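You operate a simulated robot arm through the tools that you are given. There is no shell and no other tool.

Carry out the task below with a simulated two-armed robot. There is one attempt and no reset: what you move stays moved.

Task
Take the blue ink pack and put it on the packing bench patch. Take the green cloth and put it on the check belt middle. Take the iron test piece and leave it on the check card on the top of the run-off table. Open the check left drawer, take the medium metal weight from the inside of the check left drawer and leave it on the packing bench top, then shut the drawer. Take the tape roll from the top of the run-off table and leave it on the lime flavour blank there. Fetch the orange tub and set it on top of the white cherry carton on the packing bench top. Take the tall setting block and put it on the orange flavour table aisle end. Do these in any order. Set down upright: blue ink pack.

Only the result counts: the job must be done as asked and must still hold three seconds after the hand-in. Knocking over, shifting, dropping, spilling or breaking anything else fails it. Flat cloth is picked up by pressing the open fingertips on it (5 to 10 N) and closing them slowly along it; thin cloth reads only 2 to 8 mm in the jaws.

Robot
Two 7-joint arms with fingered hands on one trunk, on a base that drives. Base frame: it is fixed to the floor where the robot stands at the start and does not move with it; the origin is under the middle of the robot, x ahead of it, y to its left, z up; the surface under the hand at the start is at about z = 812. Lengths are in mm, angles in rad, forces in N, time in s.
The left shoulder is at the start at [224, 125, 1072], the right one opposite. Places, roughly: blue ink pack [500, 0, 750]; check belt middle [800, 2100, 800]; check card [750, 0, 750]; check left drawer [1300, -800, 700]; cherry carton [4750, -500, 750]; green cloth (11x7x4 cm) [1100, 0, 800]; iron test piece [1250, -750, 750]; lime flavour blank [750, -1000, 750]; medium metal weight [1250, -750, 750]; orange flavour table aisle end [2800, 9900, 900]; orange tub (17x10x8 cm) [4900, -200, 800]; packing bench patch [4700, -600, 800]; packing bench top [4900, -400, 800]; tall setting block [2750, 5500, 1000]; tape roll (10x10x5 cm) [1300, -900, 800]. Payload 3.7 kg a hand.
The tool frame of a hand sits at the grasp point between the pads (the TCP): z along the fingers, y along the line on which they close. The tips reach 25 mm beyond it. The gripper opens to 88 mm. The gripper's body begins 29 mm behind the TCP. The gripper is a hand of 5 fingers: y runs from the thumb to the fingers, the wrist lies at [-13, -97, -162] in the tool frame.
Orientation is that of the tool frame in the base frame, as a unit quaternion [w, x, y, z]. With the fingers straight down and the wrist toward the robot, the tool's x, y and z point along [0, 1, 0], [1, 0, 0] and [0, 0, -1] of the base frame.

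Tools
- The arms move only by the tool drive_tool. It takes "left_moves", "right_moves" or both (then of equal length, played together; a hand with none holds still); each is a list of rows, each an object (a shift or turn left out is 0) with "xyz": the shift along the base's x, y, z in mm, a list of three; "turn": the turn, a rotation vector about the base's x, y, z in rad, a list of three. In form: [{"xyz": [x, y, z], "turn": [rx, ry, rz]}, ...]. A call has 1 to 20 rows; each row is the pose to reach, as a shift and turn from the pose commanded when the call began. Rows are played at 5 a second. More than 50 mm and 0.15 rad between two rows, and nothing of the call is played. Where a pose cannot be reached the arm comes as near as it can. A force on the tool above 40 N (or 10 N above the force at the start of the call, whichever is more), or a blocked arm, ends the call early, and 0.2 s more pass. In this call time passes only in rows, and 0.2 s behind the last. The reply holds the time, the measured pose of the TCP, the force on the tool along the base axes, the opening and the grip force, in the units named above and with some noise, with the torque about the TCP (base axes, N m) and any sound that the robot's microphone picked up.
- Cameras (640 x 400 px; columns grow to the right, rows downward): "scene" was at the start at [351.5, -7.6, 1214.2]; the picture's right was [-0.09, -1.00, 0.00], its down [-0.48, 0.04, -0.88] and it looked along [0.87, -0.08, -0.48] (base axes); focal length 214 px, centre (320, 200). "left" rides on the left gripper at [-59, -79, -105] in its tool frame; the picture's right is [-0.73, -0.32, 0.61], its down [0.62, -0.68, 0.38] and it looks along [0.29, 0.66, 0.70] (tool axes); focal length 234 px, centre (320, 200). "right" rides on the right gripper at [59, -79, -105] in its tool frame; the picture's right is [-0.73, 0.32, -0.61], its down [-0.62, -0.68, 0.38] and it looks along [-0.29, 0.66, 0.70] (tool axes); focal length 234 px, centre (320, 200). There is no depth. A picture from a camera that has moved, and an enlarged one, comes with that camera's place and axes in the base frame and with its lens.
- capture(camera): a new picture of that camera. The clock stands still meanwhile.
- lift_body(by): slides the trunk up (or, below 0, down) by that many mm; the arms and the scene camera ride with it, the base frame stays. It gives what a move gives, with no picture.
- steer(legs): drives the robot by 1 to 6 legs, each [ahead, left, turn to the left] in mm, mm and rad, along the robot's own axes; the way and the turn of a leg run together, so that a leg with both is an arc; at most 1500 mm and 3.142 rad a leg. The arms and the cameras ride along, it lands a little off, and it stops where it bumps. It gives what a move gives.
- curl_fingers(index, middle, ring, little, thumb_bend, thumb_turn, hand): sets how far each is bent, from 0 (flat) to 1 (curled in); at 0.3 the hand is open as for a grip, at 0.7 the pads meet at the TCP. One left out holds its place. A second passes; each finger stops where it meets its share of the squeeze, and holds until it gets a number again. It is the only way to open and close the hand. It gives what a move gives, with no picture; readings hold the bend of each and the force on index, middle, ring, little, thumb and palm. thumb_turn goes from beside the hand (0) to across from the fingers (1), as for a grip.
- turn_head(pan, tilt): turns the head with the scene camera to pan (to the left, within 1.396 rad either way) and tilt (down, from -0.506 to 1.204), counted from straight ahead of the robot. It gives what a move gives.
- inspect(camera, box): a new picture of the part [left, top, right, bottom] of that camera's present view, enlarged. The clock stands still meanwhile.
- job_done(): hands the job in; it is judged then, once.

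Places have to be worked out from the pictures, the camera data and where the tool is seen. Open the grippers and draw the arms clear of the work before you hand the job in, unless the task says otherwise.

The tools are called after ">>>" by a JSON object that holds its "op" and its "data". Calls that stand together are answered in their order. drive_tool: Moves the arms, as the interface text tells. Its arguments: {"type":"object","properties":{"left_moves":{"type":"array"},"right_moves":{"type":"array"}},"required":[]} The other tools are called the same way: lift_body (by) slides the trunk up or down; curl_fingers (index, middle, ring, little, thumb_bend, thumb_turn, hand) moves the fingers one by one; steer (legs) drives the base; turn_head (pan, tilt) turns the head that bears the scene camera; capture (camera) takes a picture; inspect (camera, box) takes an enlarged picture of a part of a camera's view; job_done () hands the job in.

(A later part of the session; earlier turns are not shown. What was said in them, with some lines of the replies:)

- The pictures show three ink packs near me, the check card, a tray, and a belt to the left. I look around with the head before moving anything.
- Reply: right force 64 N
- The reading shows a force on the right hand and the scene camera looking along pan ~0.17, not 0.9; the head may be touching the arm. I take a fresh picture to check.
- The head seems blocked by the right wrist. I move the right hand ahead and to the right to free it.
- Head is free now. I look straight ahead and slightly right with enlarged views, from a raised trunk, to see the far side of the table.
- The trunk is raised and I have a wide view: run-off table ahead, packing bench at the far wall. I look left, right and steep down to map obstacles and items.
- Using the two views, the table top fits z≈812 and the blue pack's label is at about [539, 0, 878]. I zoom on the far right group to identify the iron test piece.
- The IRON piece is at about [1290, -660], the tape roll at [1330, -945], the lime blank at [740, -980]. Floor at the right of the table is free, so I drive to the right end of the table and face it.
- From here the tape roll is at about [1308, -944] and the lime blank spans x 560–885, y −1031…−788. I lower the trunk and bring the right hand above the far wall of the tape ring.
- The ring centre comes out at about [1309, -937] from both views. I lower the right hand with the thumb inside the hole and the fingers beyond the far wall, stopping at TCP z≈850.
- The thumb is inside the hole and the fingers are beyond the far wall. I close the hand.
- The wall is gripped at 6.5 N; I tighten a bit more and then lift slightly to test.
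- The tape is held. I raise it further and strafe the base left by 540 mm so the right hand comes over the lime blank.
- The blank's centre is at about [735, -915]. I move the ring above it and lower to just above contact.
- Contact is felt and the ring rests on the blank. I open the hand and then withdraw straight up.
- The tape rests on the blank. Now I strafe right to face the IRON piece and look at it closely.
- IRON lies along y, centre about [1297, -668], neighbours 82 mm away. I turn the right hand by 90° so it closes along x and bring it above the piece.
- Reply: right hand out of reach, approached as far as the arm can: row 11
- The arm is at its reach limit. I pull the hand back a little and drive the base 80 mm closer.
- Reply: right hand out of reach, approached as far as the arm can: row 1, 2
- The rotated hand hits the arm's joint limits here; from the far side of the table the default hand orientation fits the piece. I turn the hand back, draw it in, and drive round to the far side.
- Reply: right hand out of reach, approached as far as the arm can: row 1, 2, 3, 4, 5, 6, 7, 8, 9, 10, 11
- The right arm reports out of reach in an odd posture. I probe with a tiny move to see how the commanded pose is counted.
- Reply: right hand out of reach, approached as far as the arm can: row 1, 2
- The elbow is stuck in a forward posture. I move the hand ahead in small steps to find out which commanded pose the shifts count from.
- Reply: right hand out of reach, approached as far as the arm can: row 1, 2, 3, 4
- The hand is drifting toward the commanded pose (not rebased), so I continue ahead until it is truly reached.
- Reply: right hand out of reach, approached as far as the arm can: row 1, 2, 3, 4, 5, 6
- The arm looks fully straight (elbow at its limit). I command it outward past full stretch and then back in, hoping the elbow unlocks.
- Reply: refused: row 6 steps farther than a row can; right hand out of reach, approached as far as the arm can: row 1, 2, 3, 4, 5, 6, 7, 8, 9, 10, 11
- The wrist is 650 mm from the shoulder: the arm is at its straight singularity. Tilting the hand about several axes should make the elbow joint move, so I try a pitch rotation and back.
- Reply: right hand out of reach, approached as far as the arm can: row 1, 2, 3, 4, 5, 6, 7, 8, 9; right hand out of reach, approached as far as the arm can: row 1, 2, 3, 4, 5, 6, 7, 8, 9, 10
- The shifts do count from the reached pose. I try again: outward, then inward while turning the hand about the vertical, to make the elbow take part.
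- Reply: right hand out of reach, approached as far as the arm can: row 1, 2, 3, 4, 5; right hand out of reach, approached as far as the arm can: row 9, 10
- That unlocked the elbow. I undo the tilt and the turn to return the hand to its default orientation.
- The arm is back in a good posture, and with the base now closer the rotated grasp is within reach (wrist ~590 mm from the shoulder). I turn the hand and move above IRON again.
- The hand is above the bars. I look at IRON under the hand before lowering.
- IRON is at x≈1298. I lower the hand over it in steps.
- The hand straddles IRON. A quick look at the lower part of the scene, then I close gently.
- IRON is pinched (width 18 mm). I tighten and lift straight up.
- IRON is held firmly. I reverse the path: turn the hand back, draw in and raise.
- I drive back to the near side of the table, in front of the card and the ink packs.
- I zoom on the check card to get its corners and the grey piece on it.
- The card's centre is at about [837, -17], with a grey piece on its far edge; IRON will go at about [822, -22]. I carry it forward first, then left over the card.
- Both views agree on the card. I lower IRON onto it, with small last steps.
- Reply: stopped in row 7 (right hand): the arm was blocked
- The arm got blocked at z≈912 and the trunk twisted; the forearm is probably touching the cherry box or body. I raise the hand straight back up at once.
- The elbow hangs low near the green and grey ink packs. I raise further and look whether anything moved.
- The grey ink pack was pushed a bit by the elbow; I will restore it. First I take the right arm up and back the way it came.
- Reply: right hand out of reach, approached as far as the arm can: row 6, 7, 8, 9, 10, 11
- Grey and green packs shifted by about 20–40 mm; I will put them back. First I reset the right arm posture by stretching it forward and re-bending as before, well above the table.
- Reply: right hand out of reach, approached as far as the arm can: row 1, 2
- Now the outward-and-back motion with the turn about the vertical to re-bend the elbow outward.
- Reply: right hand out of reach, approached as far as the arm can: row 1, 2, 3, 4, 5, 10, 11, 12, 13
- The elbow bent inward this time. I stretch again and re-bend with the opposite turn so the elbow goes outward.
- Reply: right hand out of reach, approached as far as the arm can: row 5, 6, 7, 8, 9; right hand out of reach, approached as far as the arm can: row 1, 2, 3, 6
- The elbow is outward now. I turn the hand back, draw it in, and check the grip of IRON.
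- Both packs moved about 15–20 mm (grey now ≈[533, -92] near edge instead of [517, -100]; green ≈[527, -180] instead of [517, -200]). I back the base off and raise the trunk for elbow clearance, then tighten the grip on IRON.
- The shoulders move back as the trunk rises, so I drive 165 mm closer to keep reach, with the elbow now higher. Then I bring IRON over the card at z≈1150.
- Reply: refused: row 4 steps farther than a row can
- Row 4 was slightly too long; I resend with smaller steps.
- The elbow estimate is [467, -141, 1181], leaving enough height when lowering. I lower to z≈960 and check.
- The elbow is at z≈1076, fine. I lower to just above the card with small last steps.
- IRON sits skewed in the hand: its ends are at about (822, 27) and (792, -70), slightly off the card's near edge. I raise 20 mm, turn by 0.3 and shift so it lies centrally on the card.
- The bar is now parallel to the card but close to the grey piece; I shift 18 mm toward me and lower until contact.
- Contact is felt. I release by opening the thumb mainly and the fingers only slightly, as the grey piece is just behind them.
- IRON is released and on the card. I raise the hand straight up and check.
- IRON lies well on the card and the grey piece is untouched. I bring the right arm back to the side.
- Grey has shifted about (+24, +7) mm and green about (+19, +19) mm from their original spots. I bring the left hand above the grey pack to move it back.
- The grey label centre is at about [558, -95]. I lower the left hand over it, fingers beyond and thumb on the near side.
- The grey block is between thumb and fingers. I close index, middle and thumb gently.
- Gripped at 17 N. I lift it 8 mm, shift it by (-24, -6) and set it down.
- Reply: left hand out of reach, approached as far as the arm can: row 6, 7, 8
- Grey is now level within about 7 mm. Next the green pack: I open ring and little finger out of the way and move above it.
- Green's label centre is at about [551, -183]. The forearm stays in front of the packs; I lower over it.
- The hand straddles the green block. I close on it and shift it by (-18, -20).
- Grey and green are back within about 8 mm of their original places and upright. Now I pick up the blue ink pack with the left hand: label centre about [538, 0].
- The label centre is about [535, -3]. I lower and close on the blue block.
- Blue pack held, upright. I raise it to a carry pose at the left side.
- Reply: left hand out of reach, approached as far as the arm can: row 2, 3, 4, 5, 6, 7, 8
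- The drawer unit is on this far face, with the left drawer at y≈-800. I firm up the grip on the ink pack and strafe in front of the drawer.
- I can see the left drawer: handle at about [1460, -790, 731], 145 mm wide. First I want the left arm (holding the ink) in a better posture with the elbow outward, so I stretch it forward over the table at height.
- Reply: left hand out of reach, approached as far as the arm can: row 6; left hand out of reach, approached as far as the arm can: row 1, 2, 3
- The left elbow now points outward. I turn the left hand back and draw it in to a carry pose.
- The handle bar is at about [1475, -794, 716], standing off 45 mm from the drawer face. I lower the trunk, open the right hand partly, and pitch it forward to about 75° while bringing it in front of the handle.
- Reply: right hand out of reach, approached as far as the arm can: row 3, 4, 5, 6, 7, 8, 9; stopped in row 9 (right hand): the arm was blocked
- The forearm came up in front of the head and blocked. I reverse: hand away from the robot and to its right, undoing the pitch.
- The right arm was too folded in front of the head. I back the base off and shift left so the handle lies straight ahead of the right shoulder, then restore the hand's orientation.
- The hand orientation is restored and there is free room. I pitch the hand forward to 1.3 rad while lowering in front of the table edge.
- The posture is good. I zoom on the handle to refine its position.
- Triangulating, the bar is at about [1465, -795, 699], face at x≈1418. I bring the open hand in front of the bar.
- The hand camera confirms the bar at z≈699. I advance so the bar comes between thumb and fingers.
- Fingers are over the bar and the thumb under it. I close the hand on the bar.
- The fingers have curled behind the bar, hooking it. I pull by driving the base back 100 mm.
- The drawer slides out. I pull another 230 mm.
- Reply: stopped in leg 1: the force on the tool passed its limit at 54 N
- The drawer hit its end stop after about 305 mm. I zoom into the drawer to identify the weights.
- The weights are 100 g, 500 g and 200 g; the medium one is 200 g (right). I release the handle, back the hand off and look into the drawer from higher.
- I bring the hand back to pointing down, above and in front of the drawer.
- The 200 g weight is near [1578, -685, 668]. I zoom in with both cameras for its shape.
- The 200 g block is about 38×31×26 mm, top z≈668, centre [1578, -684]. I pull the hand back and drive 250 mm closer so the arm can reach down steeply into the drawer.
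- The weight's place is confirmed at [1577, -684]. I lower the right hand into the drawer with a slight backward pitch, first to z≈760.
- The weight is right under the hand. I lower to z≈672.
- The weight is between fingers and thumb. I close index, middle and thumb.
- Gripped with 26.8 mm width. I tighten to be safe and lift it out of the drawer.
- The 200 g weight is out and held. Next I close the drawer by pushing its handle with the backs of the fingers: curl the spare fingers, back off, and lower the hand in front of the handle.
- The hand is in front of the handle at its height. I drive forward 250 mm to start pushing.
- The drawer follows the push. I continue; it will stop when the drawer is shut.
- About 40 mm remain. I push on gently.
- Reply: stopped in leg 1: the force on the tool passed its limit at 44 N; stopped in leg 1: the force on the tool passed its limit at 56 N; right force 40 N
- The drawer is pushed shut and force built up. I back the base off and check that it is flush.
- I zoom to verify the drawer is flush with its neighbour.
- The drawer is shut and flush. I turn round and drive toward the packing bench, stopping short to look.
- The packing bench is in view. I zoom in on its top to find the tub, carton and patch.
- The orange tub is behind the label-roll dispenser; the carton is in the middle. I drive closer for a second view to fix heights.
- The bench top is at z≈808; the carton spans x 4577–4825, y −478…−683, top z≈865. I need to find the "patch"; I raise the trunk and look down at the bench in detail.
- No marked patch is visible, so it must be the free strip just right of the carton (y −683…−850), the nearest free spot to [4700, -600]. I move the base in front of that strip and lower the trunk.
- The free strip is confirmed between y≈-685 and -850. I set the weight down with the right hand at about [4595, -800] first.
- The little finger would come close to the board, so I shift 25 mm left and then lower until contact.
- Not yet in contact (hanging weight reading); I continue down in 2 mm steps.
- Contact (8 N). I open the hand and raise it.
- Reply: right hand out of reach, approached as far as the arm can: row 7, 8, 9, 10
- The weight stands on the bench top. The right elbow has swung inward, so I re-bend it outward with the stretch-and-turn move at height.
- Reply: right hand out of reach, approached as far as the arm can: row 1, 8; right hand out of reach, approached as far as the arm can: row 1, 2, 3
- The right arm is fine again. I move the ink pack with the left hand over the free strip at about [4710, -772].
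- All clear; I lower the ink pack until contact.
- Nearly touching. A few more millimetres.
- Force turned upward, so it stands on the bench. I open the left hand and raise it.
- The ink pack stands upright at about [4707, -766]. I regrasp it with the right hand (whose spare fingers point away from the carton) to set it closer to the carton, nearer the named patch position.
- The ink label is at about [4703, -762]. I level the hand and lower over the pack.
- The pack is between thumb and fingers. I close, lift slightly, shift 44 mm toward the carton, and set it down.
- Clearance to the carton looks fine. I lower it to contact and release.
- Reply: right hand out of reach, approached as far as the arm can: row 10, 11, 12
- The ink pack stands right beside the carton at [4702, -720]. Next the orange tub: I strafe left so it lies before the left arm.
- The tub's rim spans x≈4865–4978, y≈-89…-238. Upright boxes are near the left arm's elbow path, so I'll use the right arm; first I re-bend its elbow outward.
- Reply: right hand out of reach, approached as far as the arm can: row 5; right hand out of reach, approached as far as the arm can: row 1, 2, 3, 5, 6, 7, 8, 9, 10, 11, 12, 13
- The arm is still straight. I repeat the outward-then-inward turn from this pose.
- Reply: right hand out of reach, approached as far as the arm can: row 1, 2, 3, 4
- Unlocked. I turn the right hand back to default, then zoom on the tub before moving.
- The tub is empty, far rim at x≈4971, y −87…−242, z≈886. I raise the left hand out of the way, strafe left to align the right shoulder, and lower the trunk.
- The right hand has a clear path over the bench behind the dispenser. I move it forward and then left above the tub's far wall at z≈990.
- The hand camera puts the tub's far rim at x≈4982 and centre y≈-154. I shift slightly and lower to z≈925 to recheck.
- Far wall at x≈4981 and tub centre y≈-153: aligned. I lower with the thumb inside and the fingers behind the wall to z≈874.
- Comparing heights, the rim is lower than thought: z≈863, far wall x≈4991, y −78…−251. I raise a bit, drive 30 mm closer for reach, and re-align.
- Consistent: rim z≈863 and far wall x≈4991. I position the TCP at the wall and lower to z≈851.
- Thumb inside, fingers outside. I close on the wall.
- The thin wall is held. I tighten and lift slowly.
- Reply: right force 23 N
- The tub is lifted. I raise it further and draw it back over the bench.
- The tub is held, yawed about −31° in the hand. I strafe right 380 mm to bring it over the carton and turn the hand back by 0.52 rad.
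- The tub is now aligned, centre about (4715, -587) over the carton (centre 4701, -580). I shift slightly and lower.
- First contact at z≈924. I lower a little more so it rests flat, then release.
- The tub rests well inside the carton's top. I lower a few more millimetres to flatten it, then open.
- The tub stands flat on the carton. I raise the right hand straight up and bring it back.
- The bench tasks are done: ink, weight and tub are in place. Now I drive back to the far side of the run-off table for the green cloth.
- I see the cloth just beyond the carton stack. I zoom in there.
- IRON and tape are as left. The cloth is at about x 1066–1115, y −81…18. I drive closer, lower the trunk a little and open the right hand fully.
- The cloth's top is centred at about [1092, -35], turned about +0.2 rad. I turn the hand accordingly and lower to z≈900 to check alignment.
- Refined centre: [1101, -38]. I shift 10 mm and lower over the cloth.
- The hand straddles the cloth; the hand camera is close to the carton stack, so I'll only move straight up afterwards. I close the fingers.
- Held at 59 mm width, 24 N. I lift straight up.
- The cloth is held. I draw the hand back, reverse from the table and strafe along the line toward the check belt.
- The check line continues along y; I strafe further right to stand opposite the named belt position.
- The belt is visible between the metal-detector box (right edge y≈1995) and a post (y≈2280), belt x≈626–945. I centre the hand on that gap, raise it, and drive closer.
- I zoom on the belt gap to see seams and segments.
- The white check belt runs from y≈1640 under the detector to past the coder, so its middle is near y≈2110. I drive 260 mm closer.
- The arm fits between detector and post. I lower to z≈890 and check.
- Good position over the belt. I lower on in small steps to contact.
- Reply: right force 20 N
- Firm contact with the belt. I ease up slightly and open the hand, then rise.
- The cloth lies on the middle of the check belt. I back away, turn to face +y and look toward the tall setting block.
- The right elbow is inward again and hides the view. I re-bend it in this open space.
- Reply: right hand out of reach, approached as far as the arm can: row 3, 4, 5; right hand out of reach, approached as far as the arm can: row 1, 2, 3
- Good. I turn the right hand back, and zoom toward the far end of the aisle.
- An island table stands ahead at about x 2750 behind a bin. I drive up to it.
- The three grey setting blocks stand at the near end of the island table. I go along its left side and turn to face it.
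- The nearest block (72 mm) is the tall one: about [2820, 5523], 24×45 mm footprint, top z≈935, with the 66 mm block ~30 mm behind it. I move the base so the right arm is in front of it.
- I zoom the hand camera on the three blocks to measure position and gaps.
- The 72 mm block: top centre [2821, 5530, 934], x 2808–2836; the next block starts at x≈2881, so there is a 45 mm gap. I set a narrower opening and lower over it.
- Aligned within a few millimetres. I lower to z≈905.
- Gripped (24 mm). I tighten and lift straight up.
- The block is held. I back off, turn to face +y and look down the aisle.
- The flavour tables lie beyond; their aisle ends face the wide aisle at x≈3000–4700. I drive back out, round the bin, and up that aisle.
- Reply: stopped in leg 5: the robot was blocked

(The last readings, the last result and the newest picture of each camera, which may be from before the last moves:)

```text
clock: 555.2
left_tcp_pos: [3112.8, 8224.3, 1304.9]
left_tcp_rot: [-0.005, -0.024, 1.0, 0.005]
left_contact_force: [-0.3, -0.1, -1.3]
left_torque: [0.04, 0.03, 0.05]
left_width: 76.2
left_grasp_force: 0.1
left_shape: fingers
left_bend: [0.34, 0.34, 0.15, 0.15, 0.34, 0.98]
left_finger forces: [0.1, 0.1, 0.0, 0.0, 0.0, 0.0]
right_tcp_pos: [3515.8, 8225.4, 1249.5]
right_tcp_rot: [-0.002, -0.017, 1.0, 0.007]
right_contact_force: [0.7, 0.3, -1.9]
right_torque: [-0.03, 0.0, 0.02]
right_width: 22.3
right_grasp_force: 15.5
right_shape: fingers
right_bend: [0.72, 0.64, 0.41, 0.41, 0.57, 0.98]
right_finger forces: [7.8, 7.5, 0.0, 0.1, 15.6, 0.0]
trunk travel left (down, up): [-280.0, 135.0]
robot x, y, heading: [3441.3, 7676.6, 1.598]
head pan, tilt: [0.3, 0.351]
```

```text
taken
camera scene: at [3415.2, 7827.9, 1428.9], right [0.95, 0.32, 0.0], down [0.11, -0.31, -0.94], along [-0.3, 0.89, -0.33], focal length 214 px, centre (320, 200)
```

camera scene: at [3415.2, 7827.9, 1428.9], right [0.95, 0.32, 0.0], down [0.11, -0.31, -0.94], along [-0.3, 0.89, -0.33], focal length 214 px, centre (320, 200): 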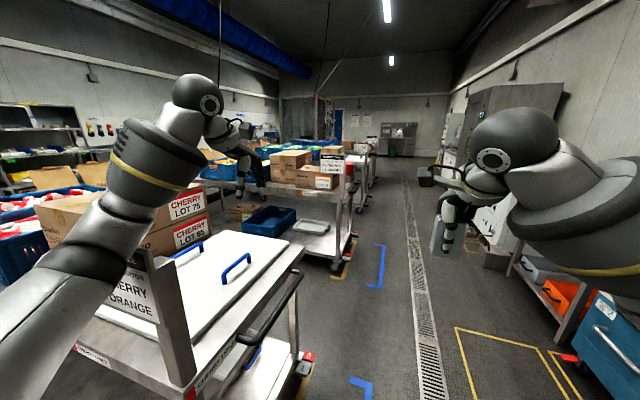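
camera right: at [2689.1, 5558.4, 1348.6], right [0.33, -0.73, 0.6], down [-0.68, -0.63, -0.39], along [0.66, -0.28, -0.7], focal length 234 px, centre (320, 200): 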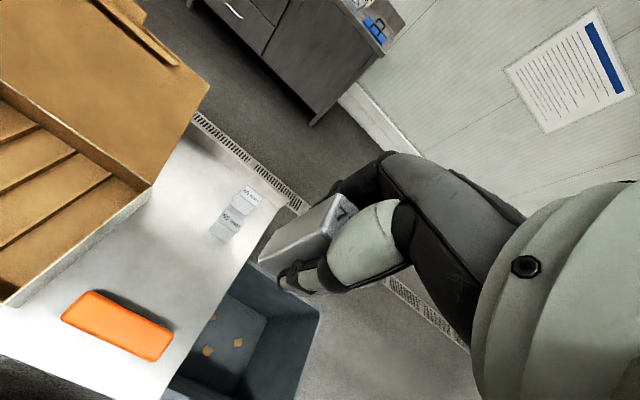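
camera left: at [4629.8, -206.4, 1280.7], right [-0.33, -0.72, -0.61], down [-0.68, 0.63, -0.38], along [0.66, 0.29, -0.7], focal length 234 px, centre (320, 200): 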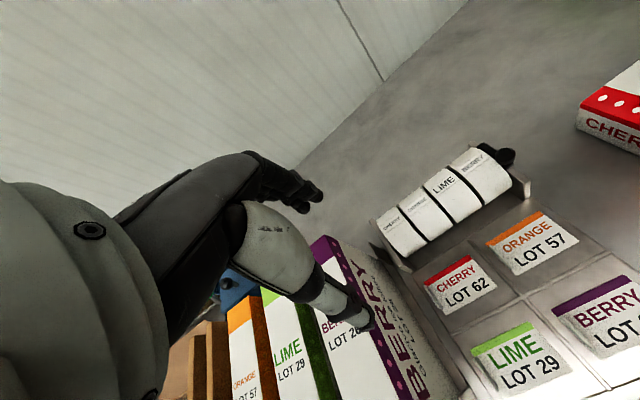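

The base was blocked, apparently by the trolley at the left. I back off a bit and move right before going on, then look.

>>> {"op": "steer", "data": {"legs": [[-150, 0, 0]]}}

>>> {"op": "turn_head", "data": {"pan": 0.5, "tilt": 0.8}}

>>> {"op": "capture", "data": {"camera": "scene"}}

```text
clock: 556.5
left_tcp_pos: [3115.4, 8092.2, 1298.6]
left_tcp_rot: [-0.002, -0.021, 1.0, 0.001]
left_contact_force: [0.3, -0.5, 0.2]
left_torque: [0.02, -0.01, -0.04]
left_width: 76.3
left_grasp_force: 0.1
left_shape: fingers
left_bend: [0.34, 0.34, 0.15, 0.15, 0.34, 0.98]
left_finger forces: [0.1, 0.0, 0.0, 0.0, 0.1, 0.0]
right_tcp_pos: [3519.3, 8090.5, 1243.0]
right_tcp_rot: [-0.002, -0.015, 1.0, 0.001]
right_contact_force: [0.0, 0.2, -1.2]
right_torque: [0.05, -0.02, 0.0]
right_width: 22.2
right_grasp_force: 15.4
right_shape: fingers
right_bend: [0.72, 0.65, 0.41, 0.41, 0.57, 0.98]
right_finger forces: [7.8, 7.4, 0.1, 0.0, 15.6, 0.1]
trunk travel left (down, up): [-280.0, 135.0]
robot x, y, heading: [3443.4, 7526.3, 1.597]
head pan, tilt: [0.3, 0.351]
```

```text
clock: 557.4
left_tcp_pos: [3117.1, 8092.5, 1297.7]
left_tcp_rot: [-0.003, -0.021, 1.0, -0.001]
left_contact_force: [0.5, 0.0, 0.4]
left_torque: [-0.01, 0.0, 0.01]
left_width: 76.3
left_grasp_force: 0.1
left_shape: fingers
left_bend: [0.34, 0.34, 0.15, 0.15, 0.34, 0.98]
left_finger forces: [0.1, 0.0, 0.1, 0.0, 0.1, 0.0]
right_tcp_pos: [3519.6, 8091.6, 1242.6]
right_tcp_rot: [-0.003, -0.015, 1.0, 0.0]
right_contact_force: [0.0, 0.3, -2.0]
right_torque: [0.03, 0.04, 0.0]
right_width: 22.3
right_grasp_force: 15.3
right_shape: fingers
right_bend: [0.72, 0.65, 0.41, 0.41, 0.57, 0.98]
right_finger forces: [7.8, 7.5, 0.0, 0.0, 15.3, 0.1]
trunk travel left (down, up): [-280.0, 135.0]
robot x, y, heading: [3448.2, 7527.2, 1.597]
head pan, tilt: [0.499, 0.799]
```

```text
taken
camera scene: at [3405.4, 7678.2, 1387.4], right [0.87, 0.5, 0.0], down [0.36, -0.62, -0.7], along [-0.35, 0.6, -0.72], focal length 214 px, centre (320, 200)
```

scene: 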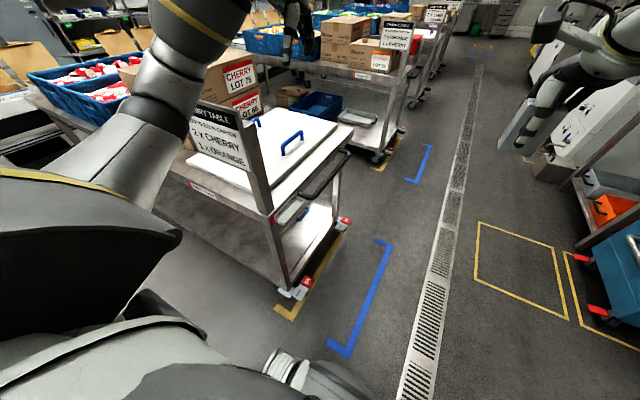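

It was likely my left elbow near the trolley's sign; nothing seems displaced. I move right to x≈3730 and continue up the aisle.

>>> {"op": "steer", "data": {"legs": [[0, -290, -0.027], [1300, 0, 0]]}}

>>> {"op": "turn_head", "data": {"pan": 0.6, "tilt": 0.5}}

>>> {"op": "capture", "data": {"camera": "scene"}}

>>> {"op": "inspect", "data": {"camera": "scene", "box": [200, 60, 460, 230]}}

```text
clock: 566.7
left_tcp_pos: [3437.1, 9409.8, 1298.4]
left_tcp_rot: [-0.002, -0.002, 1.0, -0.001]
left_contact_force: [-0.2, -0.4, 0.0]
left_torque: [-0.04, 0.04, 0.0]
left_width: 76.2
left_grasp_force: 0.0
left_shape: fingers
left_bend: [0.34, 0.34, 0.15, 0.15, 0.34, 0.98]
left_finger forces: [0.1, 0.0, 0.0, 0.0, 0.1, 0.0]
right_tcp_pos: [3840.6, 9393.2, 1242.6]
right_tcp_rot: [-0.002, 0.004, 1.0, 0.0]
right_contact_force: [0.1, -0.3, -1.1]
right_torque: [0.0, -0.01, 0.0]
right_width: 22.5
right_grasp_force: 15.1
right_shape: fingers
right_bend: [0.72, 0.65, 0.41, 0.41, 0.57, 0.98]
right_finger forces: [7.8, 7.5, 0.0, 0.1, 15.4, 0.1]
trunk travel left (down, up): [-280.0, 135.0]
robot x, y, heading: [3743.0, 8832.9, 1.559]
head pan, tilt: [0.499, 0.799]
```

```text
clock: 567.5
left_tcp_pos: [3436.3, 9409.5, 1297.5]
left_tcp_rot: [-0.002, -0.002, 1.0, -0.001]
left_contact_force: [0.8, 1.3, -0.3]
left_torque: [0.01, 0.0, 0.02]
left_width: 76.5
left_grasp_force: 0.2
left_shape: fingers
left_bend: [0.34, 0.34, 0.15, 0.15, 0.34, 0.98]
left_finger forces: [0.0, 0.1, 0.0, 0.0, 0.1, 0.0]
right_tcp_pos: [3840.1, 9392.0, 1243.3]
right_tcp_rot: [-0.002, 0.004, 1.0, 0.0]
right_contact_force: [0.2, 0.4, -1.6]
right_torque: [0.0, -0.01, 0.0]
right_width: 22.2
right_grasp_force: 15.5
right_shape: fingers
right_bend: [0.72, 0.65, 0.41, 0.41, 0.57, 0.98]
right_finger forces: [7.8, 7.5, 0.0, 0.0, 15.4, 0.0]
trunk travel left (down, up): [-280.0, 135.0]
robot x, y, heading: [3743.2, 8832.7, 1.556]
head pan, tilt: [0.6, 0.499]
```

```text
taken
camera scene: at [3698.1, 8988.3, 1413.2], right [0.83, 0.55, 0.0], down [0.27, -0.4, -0.88], along [-0.49, 0.73, -0.48], focal length 214 px, centre (320, 200)
```

scene: 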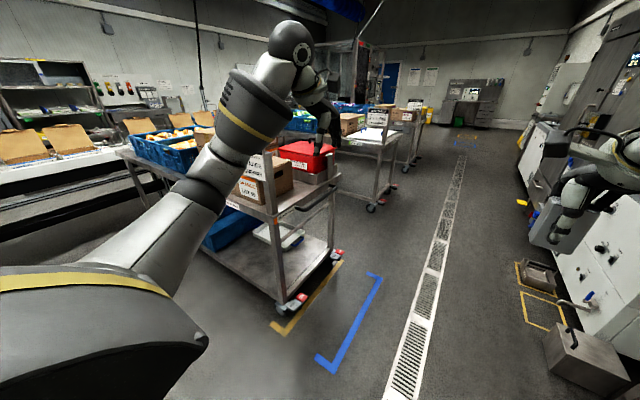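

```text
2.35 times, centred on (330, 145) of scene
camera zoom: at [3698.1, 8988.3, 1413.2], right [0.83, 0.55, 0.0], down [0.27, -0.4, -0.88], along [-0.49, 0.73, -0.48], focal length 505 px, centre (296, 329)
```

zoom: 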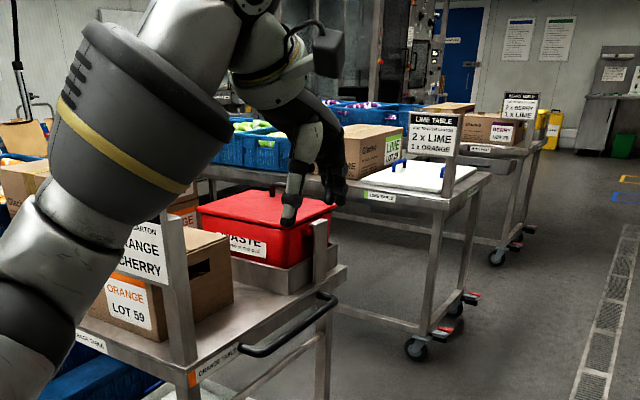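

The ORANGE table is the trolley right here (right end near x≈3020–3130, y≈9700–10200). I drive alongside and turn to face its aisle end.

>>> {"op": "steer", "data": {"legs": [[1100, 0, 0], [0, 0, 1.585]]}}

>>> {"op": "turn_head", "data": {"pan": 0.0, "tilt": 0.65}}

>>> {"op": "capture", "data": {"camera": "scene"}}

>>> {"op": "inspect", "data": {"camera": "scene", "box": [180, 90, 460, 260]}}

```text
clock: 576.9
left_tcp_pos: [3188.0, 9597.8, 1298.5]
left_tcp_rot: [0.001, 0.716, -0.698, 0.002]
left_contact_force: [0.5, 0.1, -0.4]
left_torque: [-0.01, -0.03, 0.02]
left_width: 76.3
left_grasp_force: 0.0
left_shape: fingers
left_bend: [0.34, 0.34, 0.15, 0.15, 0.34, 0.98]
left_finger forces: [0.0, 0.1, 0.0, 0.0, 0.0, 0.0]
right_tcp_pos: [3195.4, 10000.4, 1243.1]
right_tcp_rot: [0.001, 0.712, -0.702, 0.001]
right_contact_force: [-0.5, 0.3, -1.0]
right_torque: [-0.01, 0.03, -0.03]
right_width: 21.7
right_grasp_force: 15.0
right_shape: fingers
right_bend: [0.72, 0.65, 0.41, 0.41, 0.57, 0.98]
right_finger forces: [7.4, 7.4, 0.1, 0.0, 14.7, 0.1]
trunk travel left (down, up): [-280.0, 135.0]
robot x, y, heading: [3757.0, 9917.2, -3.13]
head pan, tilt: [0.6, 0.499]
```

```text
clock: 577.9
left_tcp_pos: [3188.4, 9598.6, 1297.5]
left_tcp_rot: [0.001, 0.716, -0.698, 0.002]
left_contact_force: [0.7, 0.4, -0.2]
left_torque: [0.01, -0.01, 0.0]
left_width: 76.5
left_grasp_force: 0.0
left_shape: fingers
left_bend: [0.34, 0.34, 0.15, 0.15, 0.34, 0.98]
left_finger forces: [0.1, 0.1, 0.1, 0.0, 0.0, 0.0]
right_tcp_pos: [3196.1, 10000.3, 1243.0]
right_tcp_rot: [0.001, 0.712, -0.702, 0.001]
right_contact_force: [-0.3, 0.1, -2.3]
right_torque: [0.0, 0.01, 0.01]
right_width: 21.9
right_grasp_force: 14.4
right_shape: fingers
right_bend: [0.72, 0.65, 0.41, 0.41, 0.57, 0.98]
right_finger forces: [7.3, 7.3, 0.0, 0.0, 14.6, 0.0]
trunk travel left (down, up): [-280.0, 135.0]
robot x, y, heading: [3757.0, 9918.3, -3.135]
head pan, tilt: [0.0, 0.649]
```

```text
taken
camera scene: at [3593.3, 9917.4, 1399.9], right [-0.01, 1.0, 0.0], down [0.6, 0.0, -0.8], along [-0.8, -0.01, -0.6], focal length 214 px, centre (320, 200)
```

scene: 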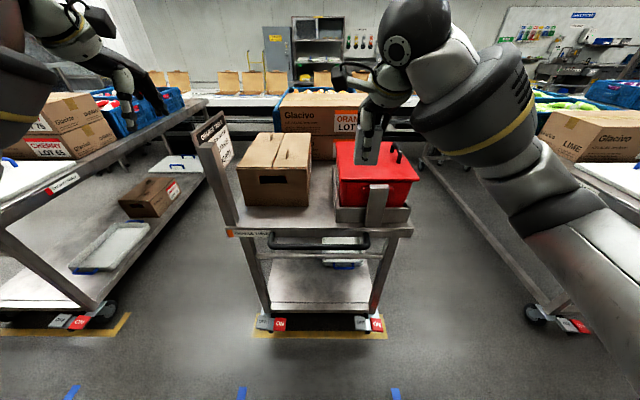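

```text
2.29 times, centred on (320, 175) of scene
camera zoom: at [3593.3, 9917.4, 1399.9], right [-0.01, 1.0, 0.0], down [0.6, 0.0, -0.8], along [-0.8, -0.01, -0.6], focal length 490 px, centre (320, 257)
```

zoom: 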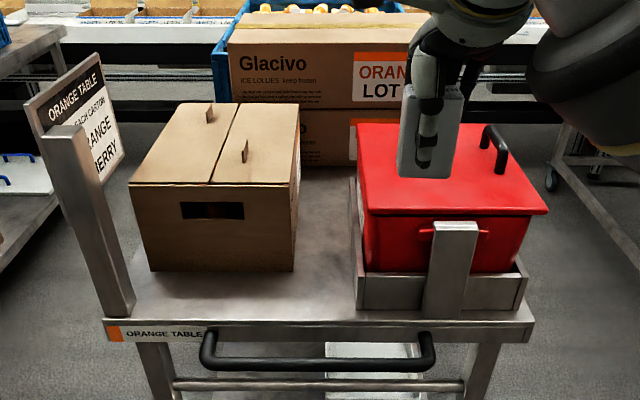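

The free space at the ORANGE table's aisle end is the strip in front of the cardboard box and the channel between box and red bin. I pull the left hand back and up, then drive closer for a precise look.

>>> {"op": "drive_tool", "data": {"left_moves": [{"xyz": [35, -10, 20]}, {"xyz": [70, -20, 40]}, {"xyz": [105, -30, 60]}]}}

>>> {"op": "steer", "data": {"legs": [[0, 110, 0], [130, 0, 0]]}}

>>> {"op": "turn_head", "data": {"pan": -0.1, "tilt": 0.85}}

>>> {"op": "capture", "data": {"camera": "scene"}}

>>> {"op": "capture", "data": {"camera": "right"}}

```text
clock: 578.7
left_tcp_pos: [3294.1, 9567.9, 1357.1]
left_tcp_rot: [0.001, 0.716, -0.698, 0.002]
left_contact_force: [0.2, -0.5, 0.1]
left_torque: [-0.01, 0.03, 0.0]
left_width: 76.3
left_grasp_force: 0.1
left_shape: fingers
left_bend: [0.34, 0.34, 0.15, 0.15, 0.34, 0.98]
left_finger forces: [0.0, 0.0, 0.0, 0.0, 0.1, 0.0]
right_tcp_pos: [3198.0, 10000.2, 1243.9]
right_tcp_rot: [0.002, 0.712, -0.702, 0.001]
right_contact_force: [0.2, 0.2, -2.2]
right_torque: [0.0, 0.01, 0.01]
right_width: 21.9
right_grasp_force: 14.4
right_shape: fingers
right_bend: [0.72, 0.65, 0.41, 0.41, 0.57, 0.98]
right_finger forces: [7.2, 7.3, 0.1, 0.1, 14.7, 0.0]
trunk travel left (down, up): [-280.0, 135.0]
robot x, y, heading: [3758.0, 9918.1, -3.136]
head pan, tilt: [0.0, 0.649]
```

```text
clock: 581.2
left_tcp_pos: [3162.8, 9457.2, 1357.4]
left_tcp_rot: [0.0, 0.716, -0.698, 0.002]
left_contact_force: [0.2, -0.4, -0.7]
left_torque: [0.0, -0.03, 0.01]
left_width: 76.6
left_grasp_force: 0.1
left_shape: fingers
left_bend: [0.34, 0.34, 0.15, 0.15, 0.34, 0.98]
left_finger forces: [0.0, 0.1, 0.0, 0.0, 0.1, 0.0]
right_tcp_pos: [3068.9, 9891.8, 1243.2]
right_tcp_rot: [0.002, 0.711, -0.704, 0.001]
right_contact_force: [-0.3, -0.6, -2.0]
right_torque: [-0.03, 0.0, 0.0]
right_width: 21.7
right_grasp_force: 14.6
right_shape: fingers
right_bend: [0.72, 0.65, 0.41, 0.41, 0.57, 0.98]
right_finger forces: [7.3, 7.4, 0.0, 0.1, 14.7, 0.1]
trunk travel left (down, up): [-280.0, 135.0]
robot x, y, heading: [3626.3, 9808.8, -3.133]
head pan, tilt: [0.0, 0.649]
```

```text
clock: 582.0
left_tcp_pos: [3163.1, 9457.7, 1357.2]
left_tcp_rot: [0.001, 0.715, -0.699, 0.003]
left_contact_force: [0.2, 0.0, 0.3]
left_torque: [0.01, -0.02, -0.01]
left_width: 76.4
left_grasp_force: 0.2
left_shape: fingers
left_bend: [0.34, 0.34, 0.15, 0.15, 0.34, 0.98]
left_finger forces: [0.0, 0.0, 0.0, 0.0, 0.0, 0.0]
right_tcp_pos: [3067.7, 9892.2, 1243.0]
right_tcp_rot: [0.001, 0.711, -0.704, 0.0]
right_contact_force: [-0.2, 0.0, -2.2]
right_torque: [-0.04, 0.0, 0.0]
right_width: 21.6
right_grasp_force: 14.7
right_shape: fingers
right_bend: [0.72, 0.65, 0.41, 0.41, 0.57, 0.98]
right_finger forces: [7.3, 7.3, 0.0, 0.1, 14.8, 0.0]
trunk travel left (down, up): [-280.0, 135.0]
robot x, y, heading: [3628.6, 9807.2, -3.137]
head pan, tilt: [-0.099, 0.85]
```

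```text
taken
camera scene: at [3474.5, 9814.5, 1383.4], right [0.1, 1.0, 0.0], down [0.75, -0.07, -0.66], along [-0.66, 0.06, -0.75], focal length 214 px, centre (320, 200)
```

scene: 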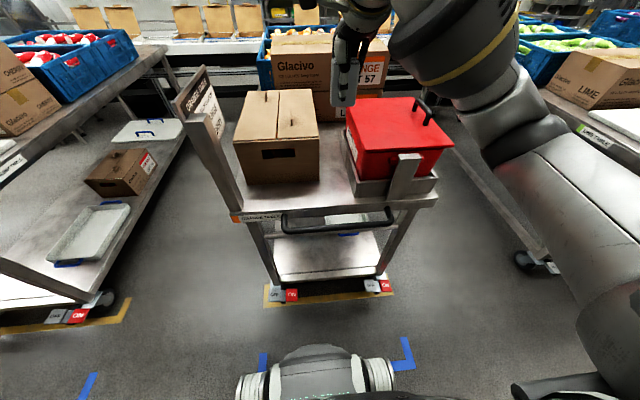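

```text
taken
camera right: at [3147.9, 9834.0, 1348.5], right [-0.33, 0.72, 0.61], down [0.67, 0.63, -0.39], along [-0.66, 0.28, -0.7], focal length 234 px, centre (320, 200)
```

right: 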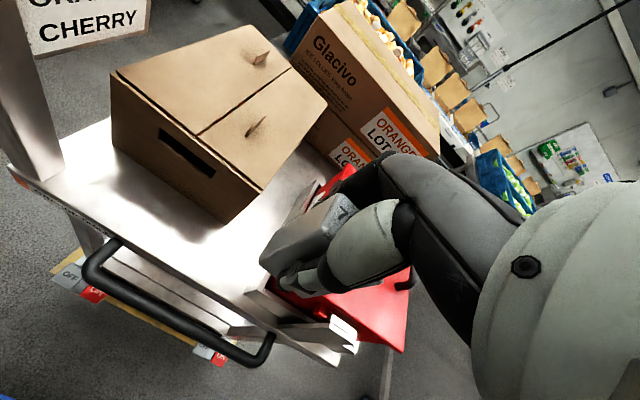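

The free spot before the channel mouth is clear: box corner at about (2913, 9862), tray at y≈9970, edge x≈3040. I bring the block above [2935, 9898] and lower to z≈980.

>>> {"op": "drive_tool", "data": {"right_moves": [{"xyz": [-45, 2, 0]}, {"xyz": [-90, 4, 0]}, {"xyz": [-125, 6, -20]}, {"xyz": [-133, 6, -60]}, {"xyz": [-133, 6, -105]}, {"xyz": [-133, 6, -150]}, {"xyz": [-133, 6, -195]}, {"xyz": [-133, 6, -240]}, {"xyz": [-133, 6, -265]}]}}

>>> {"op": "capture", "data": {"camera": "right"}}

>>> {"op": "inspect", "data": {"camera": "scene", "box": [220, 80, 460, 240]}}

```text
clock: 584.0
left_tcp_pos: [3163.3, 9457.0, 1356.7]
left_tcp_rot: [0.001, 0.715, -0.699, 0.002]
left_contact_force: [0.1, -0.2, 0.9]
left_torque: [0.03, 0.03, 0.02]
left_width: 76.3
left_grasp_force: 0.2
left_shape: fingers
left_bend: [0.34, 0.34, 0.15, 0.15, 0.34, 0.98]
left_finger forces: [0.1, 0.0, 0.0, 0.0, 0.0, 0.0]
right_tcp_pos: [2935.2, 9897.6, 979.9]
right_tcp_rot: [0.0, 0.711, -0.704, 0.001]
right_contact_force: [-0.2, -0.6, -2.2]
right_torque: [0.03, 0.03, -0.01]
right_width: 21.6
right_grasp_force: 14.3
right_shape: fingers
right_bend: [0.72, 0.65, 0.41, 0.41, 0.57, 0.98]
right_finger forces: [7.2, 7.3, 0.0, 0.0, 14.6, 0.1]
trunk travel left (down, up): [-280.0, 135.0]
robot x, y, heading: [3625.9, 9809.3, -3.138]
head pan, tilt: [-0.099, 0.85]
```

```text
taken
camera right: at [3014.2, 9840.6, 1083.7], right [-0.33, 0.72, 0.61], down [0.67, 0.63, -0.39], along [-0.66, 0.28, -0.7], focal length 234 px, centre (320, 200)
```

right: 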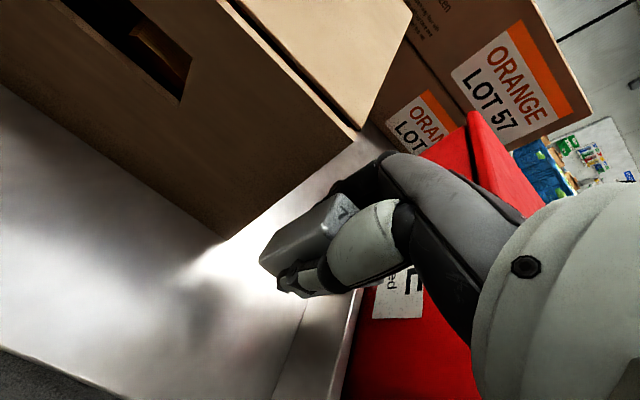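

```text
2.50 times, centred on (340, 160) of scene
camera zoom: at [3474.2, 9814.4, 1383.3], right [0.1, 1.0, 0.0], down [0.75, -0.07, -0.66], along [-0.66, 0.06, -0.75], focal length 536 px, centre (270, 300)
```

zoom: 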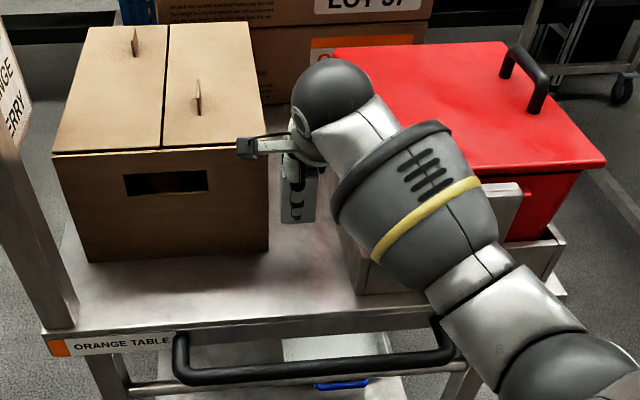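

Clear on both sides. I lower the block to contact.

>>> {"op": "drive_tool", "data": {"right_moves": [{"xyz": [0, 0, -30]}, {"xyz": [0, 0, -55]}, {"xyz": [0, 0, -68]}, {"xyz": [0, 0, -74]}, {"xyz": [0, 0, -77]}, {"xyz": [0, 0, -79]}]}}

>>> {"op": "capture", "data": {"camera": "right"}}

```text
clock: 585.4
left_tcp_pos: [3163.8, 9457.1, 1357.8]
left_tcp_rot: [0.001, 0.715, -0.699, 0.002]
left_contact_force: [0.2, -0.2, 0.4]
left_torque: [-0.01, -0.03, -0.03]
left_width: 76.4
left_grasp_force: 0.1
left_shape: fingers
left_bend: [0.34, 0.34, 0.15, 0.15, 0.34, 0.98]
left_finger forces: [0.0, 0.0, 0.0, 0.1, 0.0, 0.0]
right_tcp_pos: [2935.4, 9896.3, 901.2]
right_tcp_rot: [0.003, 0.711, -0.704, 0.0]
right_contact_force: [1.5, -1.0, 6.4]
right_torque: [0.03, 0.03, -0.03]
right_width: 21.5
right_grasp_force: 16.2
right_shape: fingers
right_bend: [0.73, 0.65, 0.41, 0.41, 0.57, 0.98]
right_finger forces: [7.5, 8.0, 0.0, 0.0, 17.4, 0.1]
trunk travel left (down, up): [-280.0, 135.0]
robot x, y, heading: [3629.5, 9807.1, -3.133]
head pan, tilt: [-0.099, 0.85]
```

```text
taken
camera right: at [3014.3, 9839.0, 1006.6], right [-0.33, 0.72, 0.61], down [0.67, 0.63, -0.39], along [-0.66, 0.28, -0.69], focal length 234 px, centre (320, 200)
```

right: 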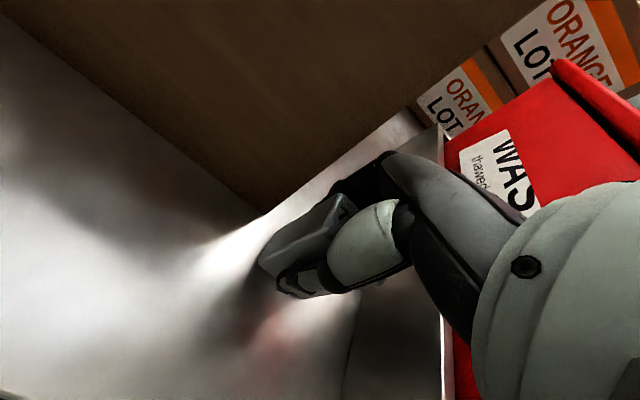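

Contact at z≈901. I open the hand gently and raise it straight up.

>>> {"op": "curl_fingers", "data": {"hand": "right", "index": 0.5, "middle": 0.5, "thumb_bend": 0.46}}

>>> {"op": "drive_tool", "data": {"right_moves": [{"xyz": [0, 0, 15]}, {"xyz": [0, 0, 45]}, {"xyz": [0, 0, 90]}, {"xyz": [0, 0, 135]}, {"xyz": [0, 0, 180]}, {"xyz": [0, 0, 225]}, {"xyz": [0, 0, 270]}, {"xyz": [10, 0, 315]}, {"xyz": [40, 0, 345]}, {"xyz": [80, 0, 360]}, {"xyz": [120, 0, 370]}]}}

>>> {"op": "capture", "data": {"camera": "right"}}

>>> {"op": "capture", "data": {"camera": "scene"}}

>>> {"op": "inspect", "data": {"camera": "scene", "box": [200, 80, 460, 250]}}

```text
clock: 586.4
left_tcp_pos: [3163.7, 9457.4, 1356.2]
left_tcp_rot: [0.002, 0.715, -0.699, 0.002]
left_contact_force: [-0.5, -0.6, 0.2]
left_torque: [0.0, 0.01, 0.01]
left_width: 76.2
left_grasp_force: 0.1
left_shape: fingers
left_bend: [0.34, 0.34, 0.15, 0.15, 0.34, 0.98]
left_finger forces: [0.0, 0.0, 0.0, 0.0, 0.0, 0.0]
right_tcp_pos: [2936.2, 9896.8, 898.8]
right_tcp_rot: [0.002, 0.711, -0.703, 0.0]
right_contact_force: [-0.6, -0.9, -0.2]
right_torque: [-0.01, 0.0, 0.01]
right_width: 45.8
right_grasp_force: 0.2
right_shape: fingers
right_bend: [0.5, 0.5, 0.41, 0.41, 0.46, 0.98]
right_finger forces: [0.0, 0.1, 0.0, 0.1, 0.5, 0.0]
trunk travel left (down, up): [-280.0, 135.0]
robot x, y, heading: [3627.5, 9807.9, -3.142]
head pan, tilt: [-0.099, 0.85]
```

```text
clock: 588.8
left_tcp_pos: [3163.6, 9457.0, 1358.3]
left_tcp_rot: [0.001, 0.715, -0.699, 0.003]
left_contact_force: [-0.1, -0.2, 0.5]
left_torque: [0.0, 0.01, 0.0]
left_width: 76.3
left_grasp_force: 0.1
left_shape: fingers
left_bend: [0.34, 0.34, 0.15, 0.15, 0.34, 0.98]
left_finger forces: [0.1, 0.0, 0.1, 0.0, 0.0, 0.0]
right_tcp_pos: [3058.9, 9896.0, 1268.7]
right_tcp_rot: [0.001, 0.71, -0.704, 0.0]
right_contact_force: [-0.3, -0.8, 0.7]
right_torque: [-0.01, 0.03, -0.01]
right_width: 45.9
right_grasp_force: 0.1
right_shape: fingers
right_bend: [0.5, 0.5, 0.41, 0.41, 0.46, 0.98]
right_finger forces: [0.0, 0.0, 0.1, 0.0, 0.0, 0.0]
trunk travel left (down, up): [-280.0, 135.0]
robot x, y, heading: [3627.0, 9807.2, -3.137]
head pan, tilt: [-0.099, 0.85]
```

```text
taken
camera right: at [3137.9, 9838.1, 1373.8], right [-0.33, 0.72, 0.61], down [0.68, 0.63, -0.39], along [-0.66, 0.28, -0.7], focal length 234 px, centre (320, 200)
```

right: 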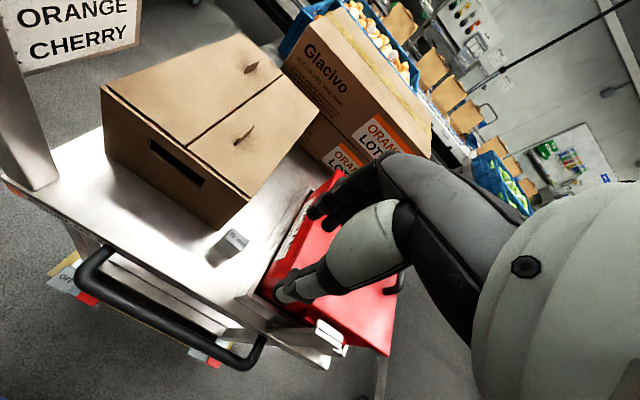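

```text
taken
camera scene: at [3475.5, 9814.4, 1383.5], right [0.1, 1.0, 0.0], down [0.75, -0.07, -0.66], along [-0.66, 0.06, -0.75], focal length 214 px, centre (320, 200)
```

scene: 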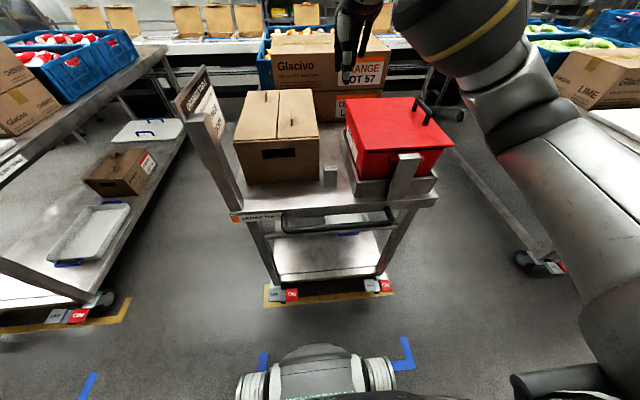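

```text
2.35 times, centred on (330, 165) of scene
camera zoom: at [3475.5, 9814.4, 1383.5], right [0.1, 1.0, 0.0], down [0.75, -0.07, -0.66], along [-0.66, 0.06, -0.75], focal length 505 px, centre (296, 282)
```

zoom: 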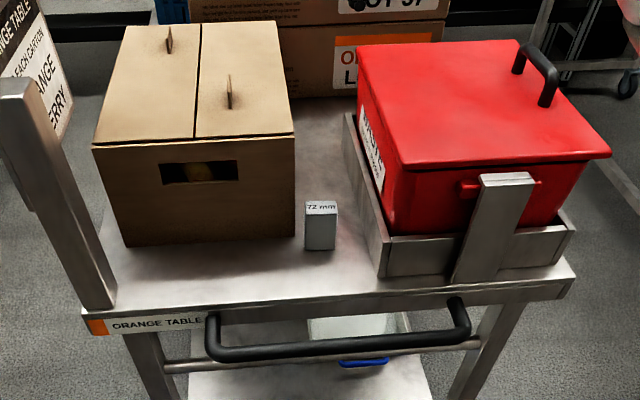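

The 72 mm block stands at the ORANGE table's aisle end. I check the CHERRY trolley I may have brushed earlier: its castors against the floor marks.

>>> {"op": "steer", "data": {"legs": [[-130, 0, 0]]}}

>>> {"op": "turn_head", "data": {"pan": 0.7, "tilt": 0.6}}

>>> {"op": "capture", "data": {"camera": "scene"}}

>>> {"op": "inspect", "data": {"camera": "scene", "box": [100, 120, 400, 330]}}

```text
clock: 590.0
left_tcp_pos: [3292.9, 9457.6, 1356.3]
left_tcp_rot: [0.0, 0.716, -0.699, 0.002]
left_contact_force: [1.2, 0.9, -0.3]
left_torque: [0.02, 0.05, -0.01]
left_width: 76.3
left_grasp_force: 0.0
left_shape: fingers
left_bend: [0.34, 0.34, 0.15, 0.15, 0.34, 0.98]
left_finger forces: [0.1, 0.1, 0.0, 0.1, 0.1, 0.1]
right_tcp_pos: [3187.0, 9895.5, 1268.3]
right_tcp_rot: [0.002, 0.712, -0.703, 0.001]
right_contact_force: [0.9, 0.1, -0.2]
right_torque: [-0.01, 0.0, -0.01]
right_width: 46.0
right_grasp_force: 0.1
right_shape: fingers
right_bend: [0.5, 0.5, 0.41, 0.41, 0.46, 0.98]
right_finger forces: [0.1, 0.1, 0.0, 0.0, 0.0, 0.1]
trunk travel left (down, up): [-280.0, 135.0]
robot x, y, heading: [3754.8, 9809.4, -3.138]
head pan, tilt: [-0.099, 0.85]
```

```text
clock: 591.2
left_tcp_pos: [3293.2, 9457.1, 1357.2]
left_tcp_rot: [0.002, 0.716, -0.698, 0.003]
left_contact_force: [-0.7, -0.1, 0.5]
left_torque: [-0.03, 0.04, -0.01]
left_width: 76.5
left_grasp_force: 0.0
left_shape: fingers
left_bend: [0.34, 0.34, 0.15, 0.15, 0.34, 0.98]
left_finger forces: [0.0, 0.1, 0.0, 0.0, 0.0, 0.1]
right_tcp_pos: [3186.5, 9895.1, 1267.3]
right_tcp_rot: [0.001, 0.711, -0.703, 0.001]
right_contact_force: [-0.2, -0.2, -0.2]
right_torque: [-0.01, 0.0, -0.01]
right_width: 46.0
right_grasp_force: 0.1
right_shape: fingers
right_bend: [0.5, 0.5, 0.41, 0.41, 0.46, 0.98]
right_finger forces: [0.1, 0.1, 0.1, 0.0, 0.1, 0.1]
trunk travel left (down, up): [-280.0, 135.0]
robot x, y, heading: [3757.0, 9807.2, -3.132]
head pan, tilt: [0.7, 0.6]
```

```text
taken
camera scene: at [3613.4, 9750.2, 1404.2], right [-0.65, 0.76, 0.0], down [0.43, 0.37, -0.82], along [-0.63, -0.53, -0.57], focal length 214 px, centre (320, 200)
```

scene: 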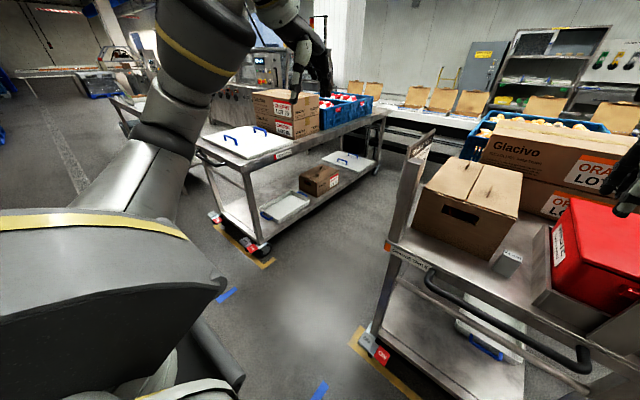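

```text
1.90 times, centred on (250, 225) of scene
camera zoom: at [3613.4, 9750.2, 1404.2], right [-0.65, 0.76, 0.0], down [0.43, 0.37, -0.82], along [-0.63, -0.53, -0.57], focal length 408 px, centre (453, 152)
```

zoom: 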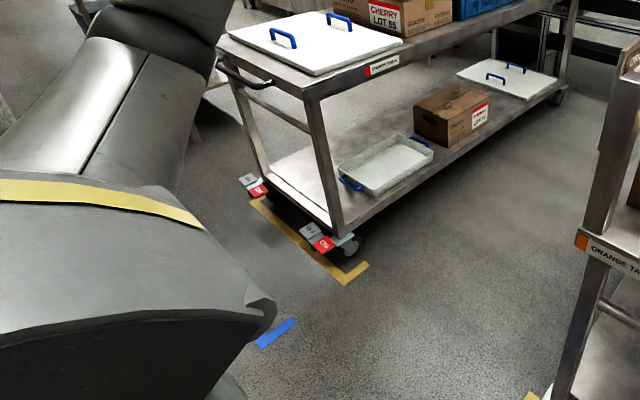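

The CHERRY trolley sits squarely in its marks, so nothing was shifted. I open the right hand fully as the last step; both arms are clear of the work.

>>> {"op": "curl_fingers", "data": {"hand": "right", "index": 0.3, "middle": 0.3, "ring": 0.3, "little": 0.3, "thumb_bend": 0.3}}

>>> {"op": "curl_fingers", "data": {"hand": "left", "index": 0.3, "middle": 0.3, "ring": 0.3, "little": 0.3, "thumb_bend": 0.3}}

```text
clock: 592.2
left_tcp_pos: [3291.2, 9458.4, 1356.3]
left_tcp_rot: [0.002, 0.716, -0.698, 0.003]
left_contact_force: [-0.3, 0.4, 0.4]
left_torque: [-0.02, 0.0, -0.01]
left_width: 76.3
left_grasp_force: 0.0
left_shape: fingers
left_bend: [0.34, 0.34, 0.15, 0.15, 0.34, 0.98]
left_finger forces: [0.0, 0.1, 0.0, 0.0, 0.0, 0.0]
right_tcp_pos: [3185.6, 9895.4, 1267.5]
right_tcp_rot: [0.001, 0.711, -0.703, 0.001]
right_contact_force: [-0.7, 0.2, -0.2]
right_torque: [-0.05, 0.02, 0.02]
right_width: 84.3
right_grasp_force: 0.0
right_shape: fingers
right_bend: [0.3, 0.3, 0.3, 0.3, 0.3, 0.96]
right_finger forces: [0.0, 0.0, 0.1, 0.0, 0.0, 0.0]
trunk travel left (down, up): [-280.0, 135.0]
robot x, y, heading: [3757.3, 9808.3, -3.138]
head pan, tilt: [0.7, 0.6]
```

```text
clock: 593.2
left_tcp_pos: [3292.8, 9456.7, 1356.0]
left_tcp_rot: [0.001, 0.716, -0.699, 0.002]
left_contact_force: [0.1, 0.2, -0.4]
left_torque: [0.0, -0.01, 0.0]
left_width: 84.3
left_grasp_force: 0.1
left_shape: fingers
left_bend: [0.3, 0.3, 0.3, 0.3, 0.3, 0.98]
left_finger forces: [0.0, 0.1, 0.0, 0.0, 0.1, 0.0]
right_tcp_pos: [3186.0, 9894.1, 1268.5]
right_tcp_rot: [0.001, 0.711, -0.703, 0.002]
right_contact_force: [-0.2, 0.6, -0.1]
right_torque: [0.0, -0.01, 0.0]
right_width: 84.5
right_grasp_force: 0.1
right_shape: fingers
right_bend: [0.3, 0.3, 0.3, 0.3, 0.3, 0.96]
right_finger forces: [0.0, 0.0, 0.0, 0.1, 0.1, 0.1]
trunk travel left (down, up): [-280.0, 135.0]
robot x, y, heading: [3754.3, 9806.3, -3.129]
head pan, tilt: [0.7, 0.6]
```

All seven moves are done, the drawer is shut, and both hands are empty and clear. I hand the job in.

>>> {"op": "job_done", "data": {}}

```text
The job is handed in.
```

I finished all the moves and handed the job in, but two points could still count against it. I pushed two other ink packs out of place and could only roughly restore them. I also had to guess where the packing bench patch is.

| Item | Where it ended up |
|---|---|
| Blue ink pack | Upright on the packing bench, just right of the cherry carton (about [4702, -720]) |
| Green cloth | On the check belt (about [789, 2118]) |
| Iron test piece | On the check card |
| Medium metal weight (200 g) | On the packing bench top; the drawer is shut flush |
| Tape roll | On the lime flavour blank |
| Orange tub | Flat on top of the cherry carton |
| Tall setting block (72 mm) | Standing at the aisle end of the orange flavour table (about [2935, 9897]) |

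- **Grey and green ink packs:** while I was placing the iron piece, the right elbow pushed both packs by roughly 25 mm. I lifted them back; by the camera they stand upright within about 8 to 9 mm of where they were.
- **Packing bench patch:** I could see no marked patch on the bench. I used the free strip beside the carton, the closest open spot to the place you gave.
- **Cherry trolley:** the robot was blocked once beside it, probably by my left elbow near its sign. When I checked afterwards, its wheels were still inside the floor marks.
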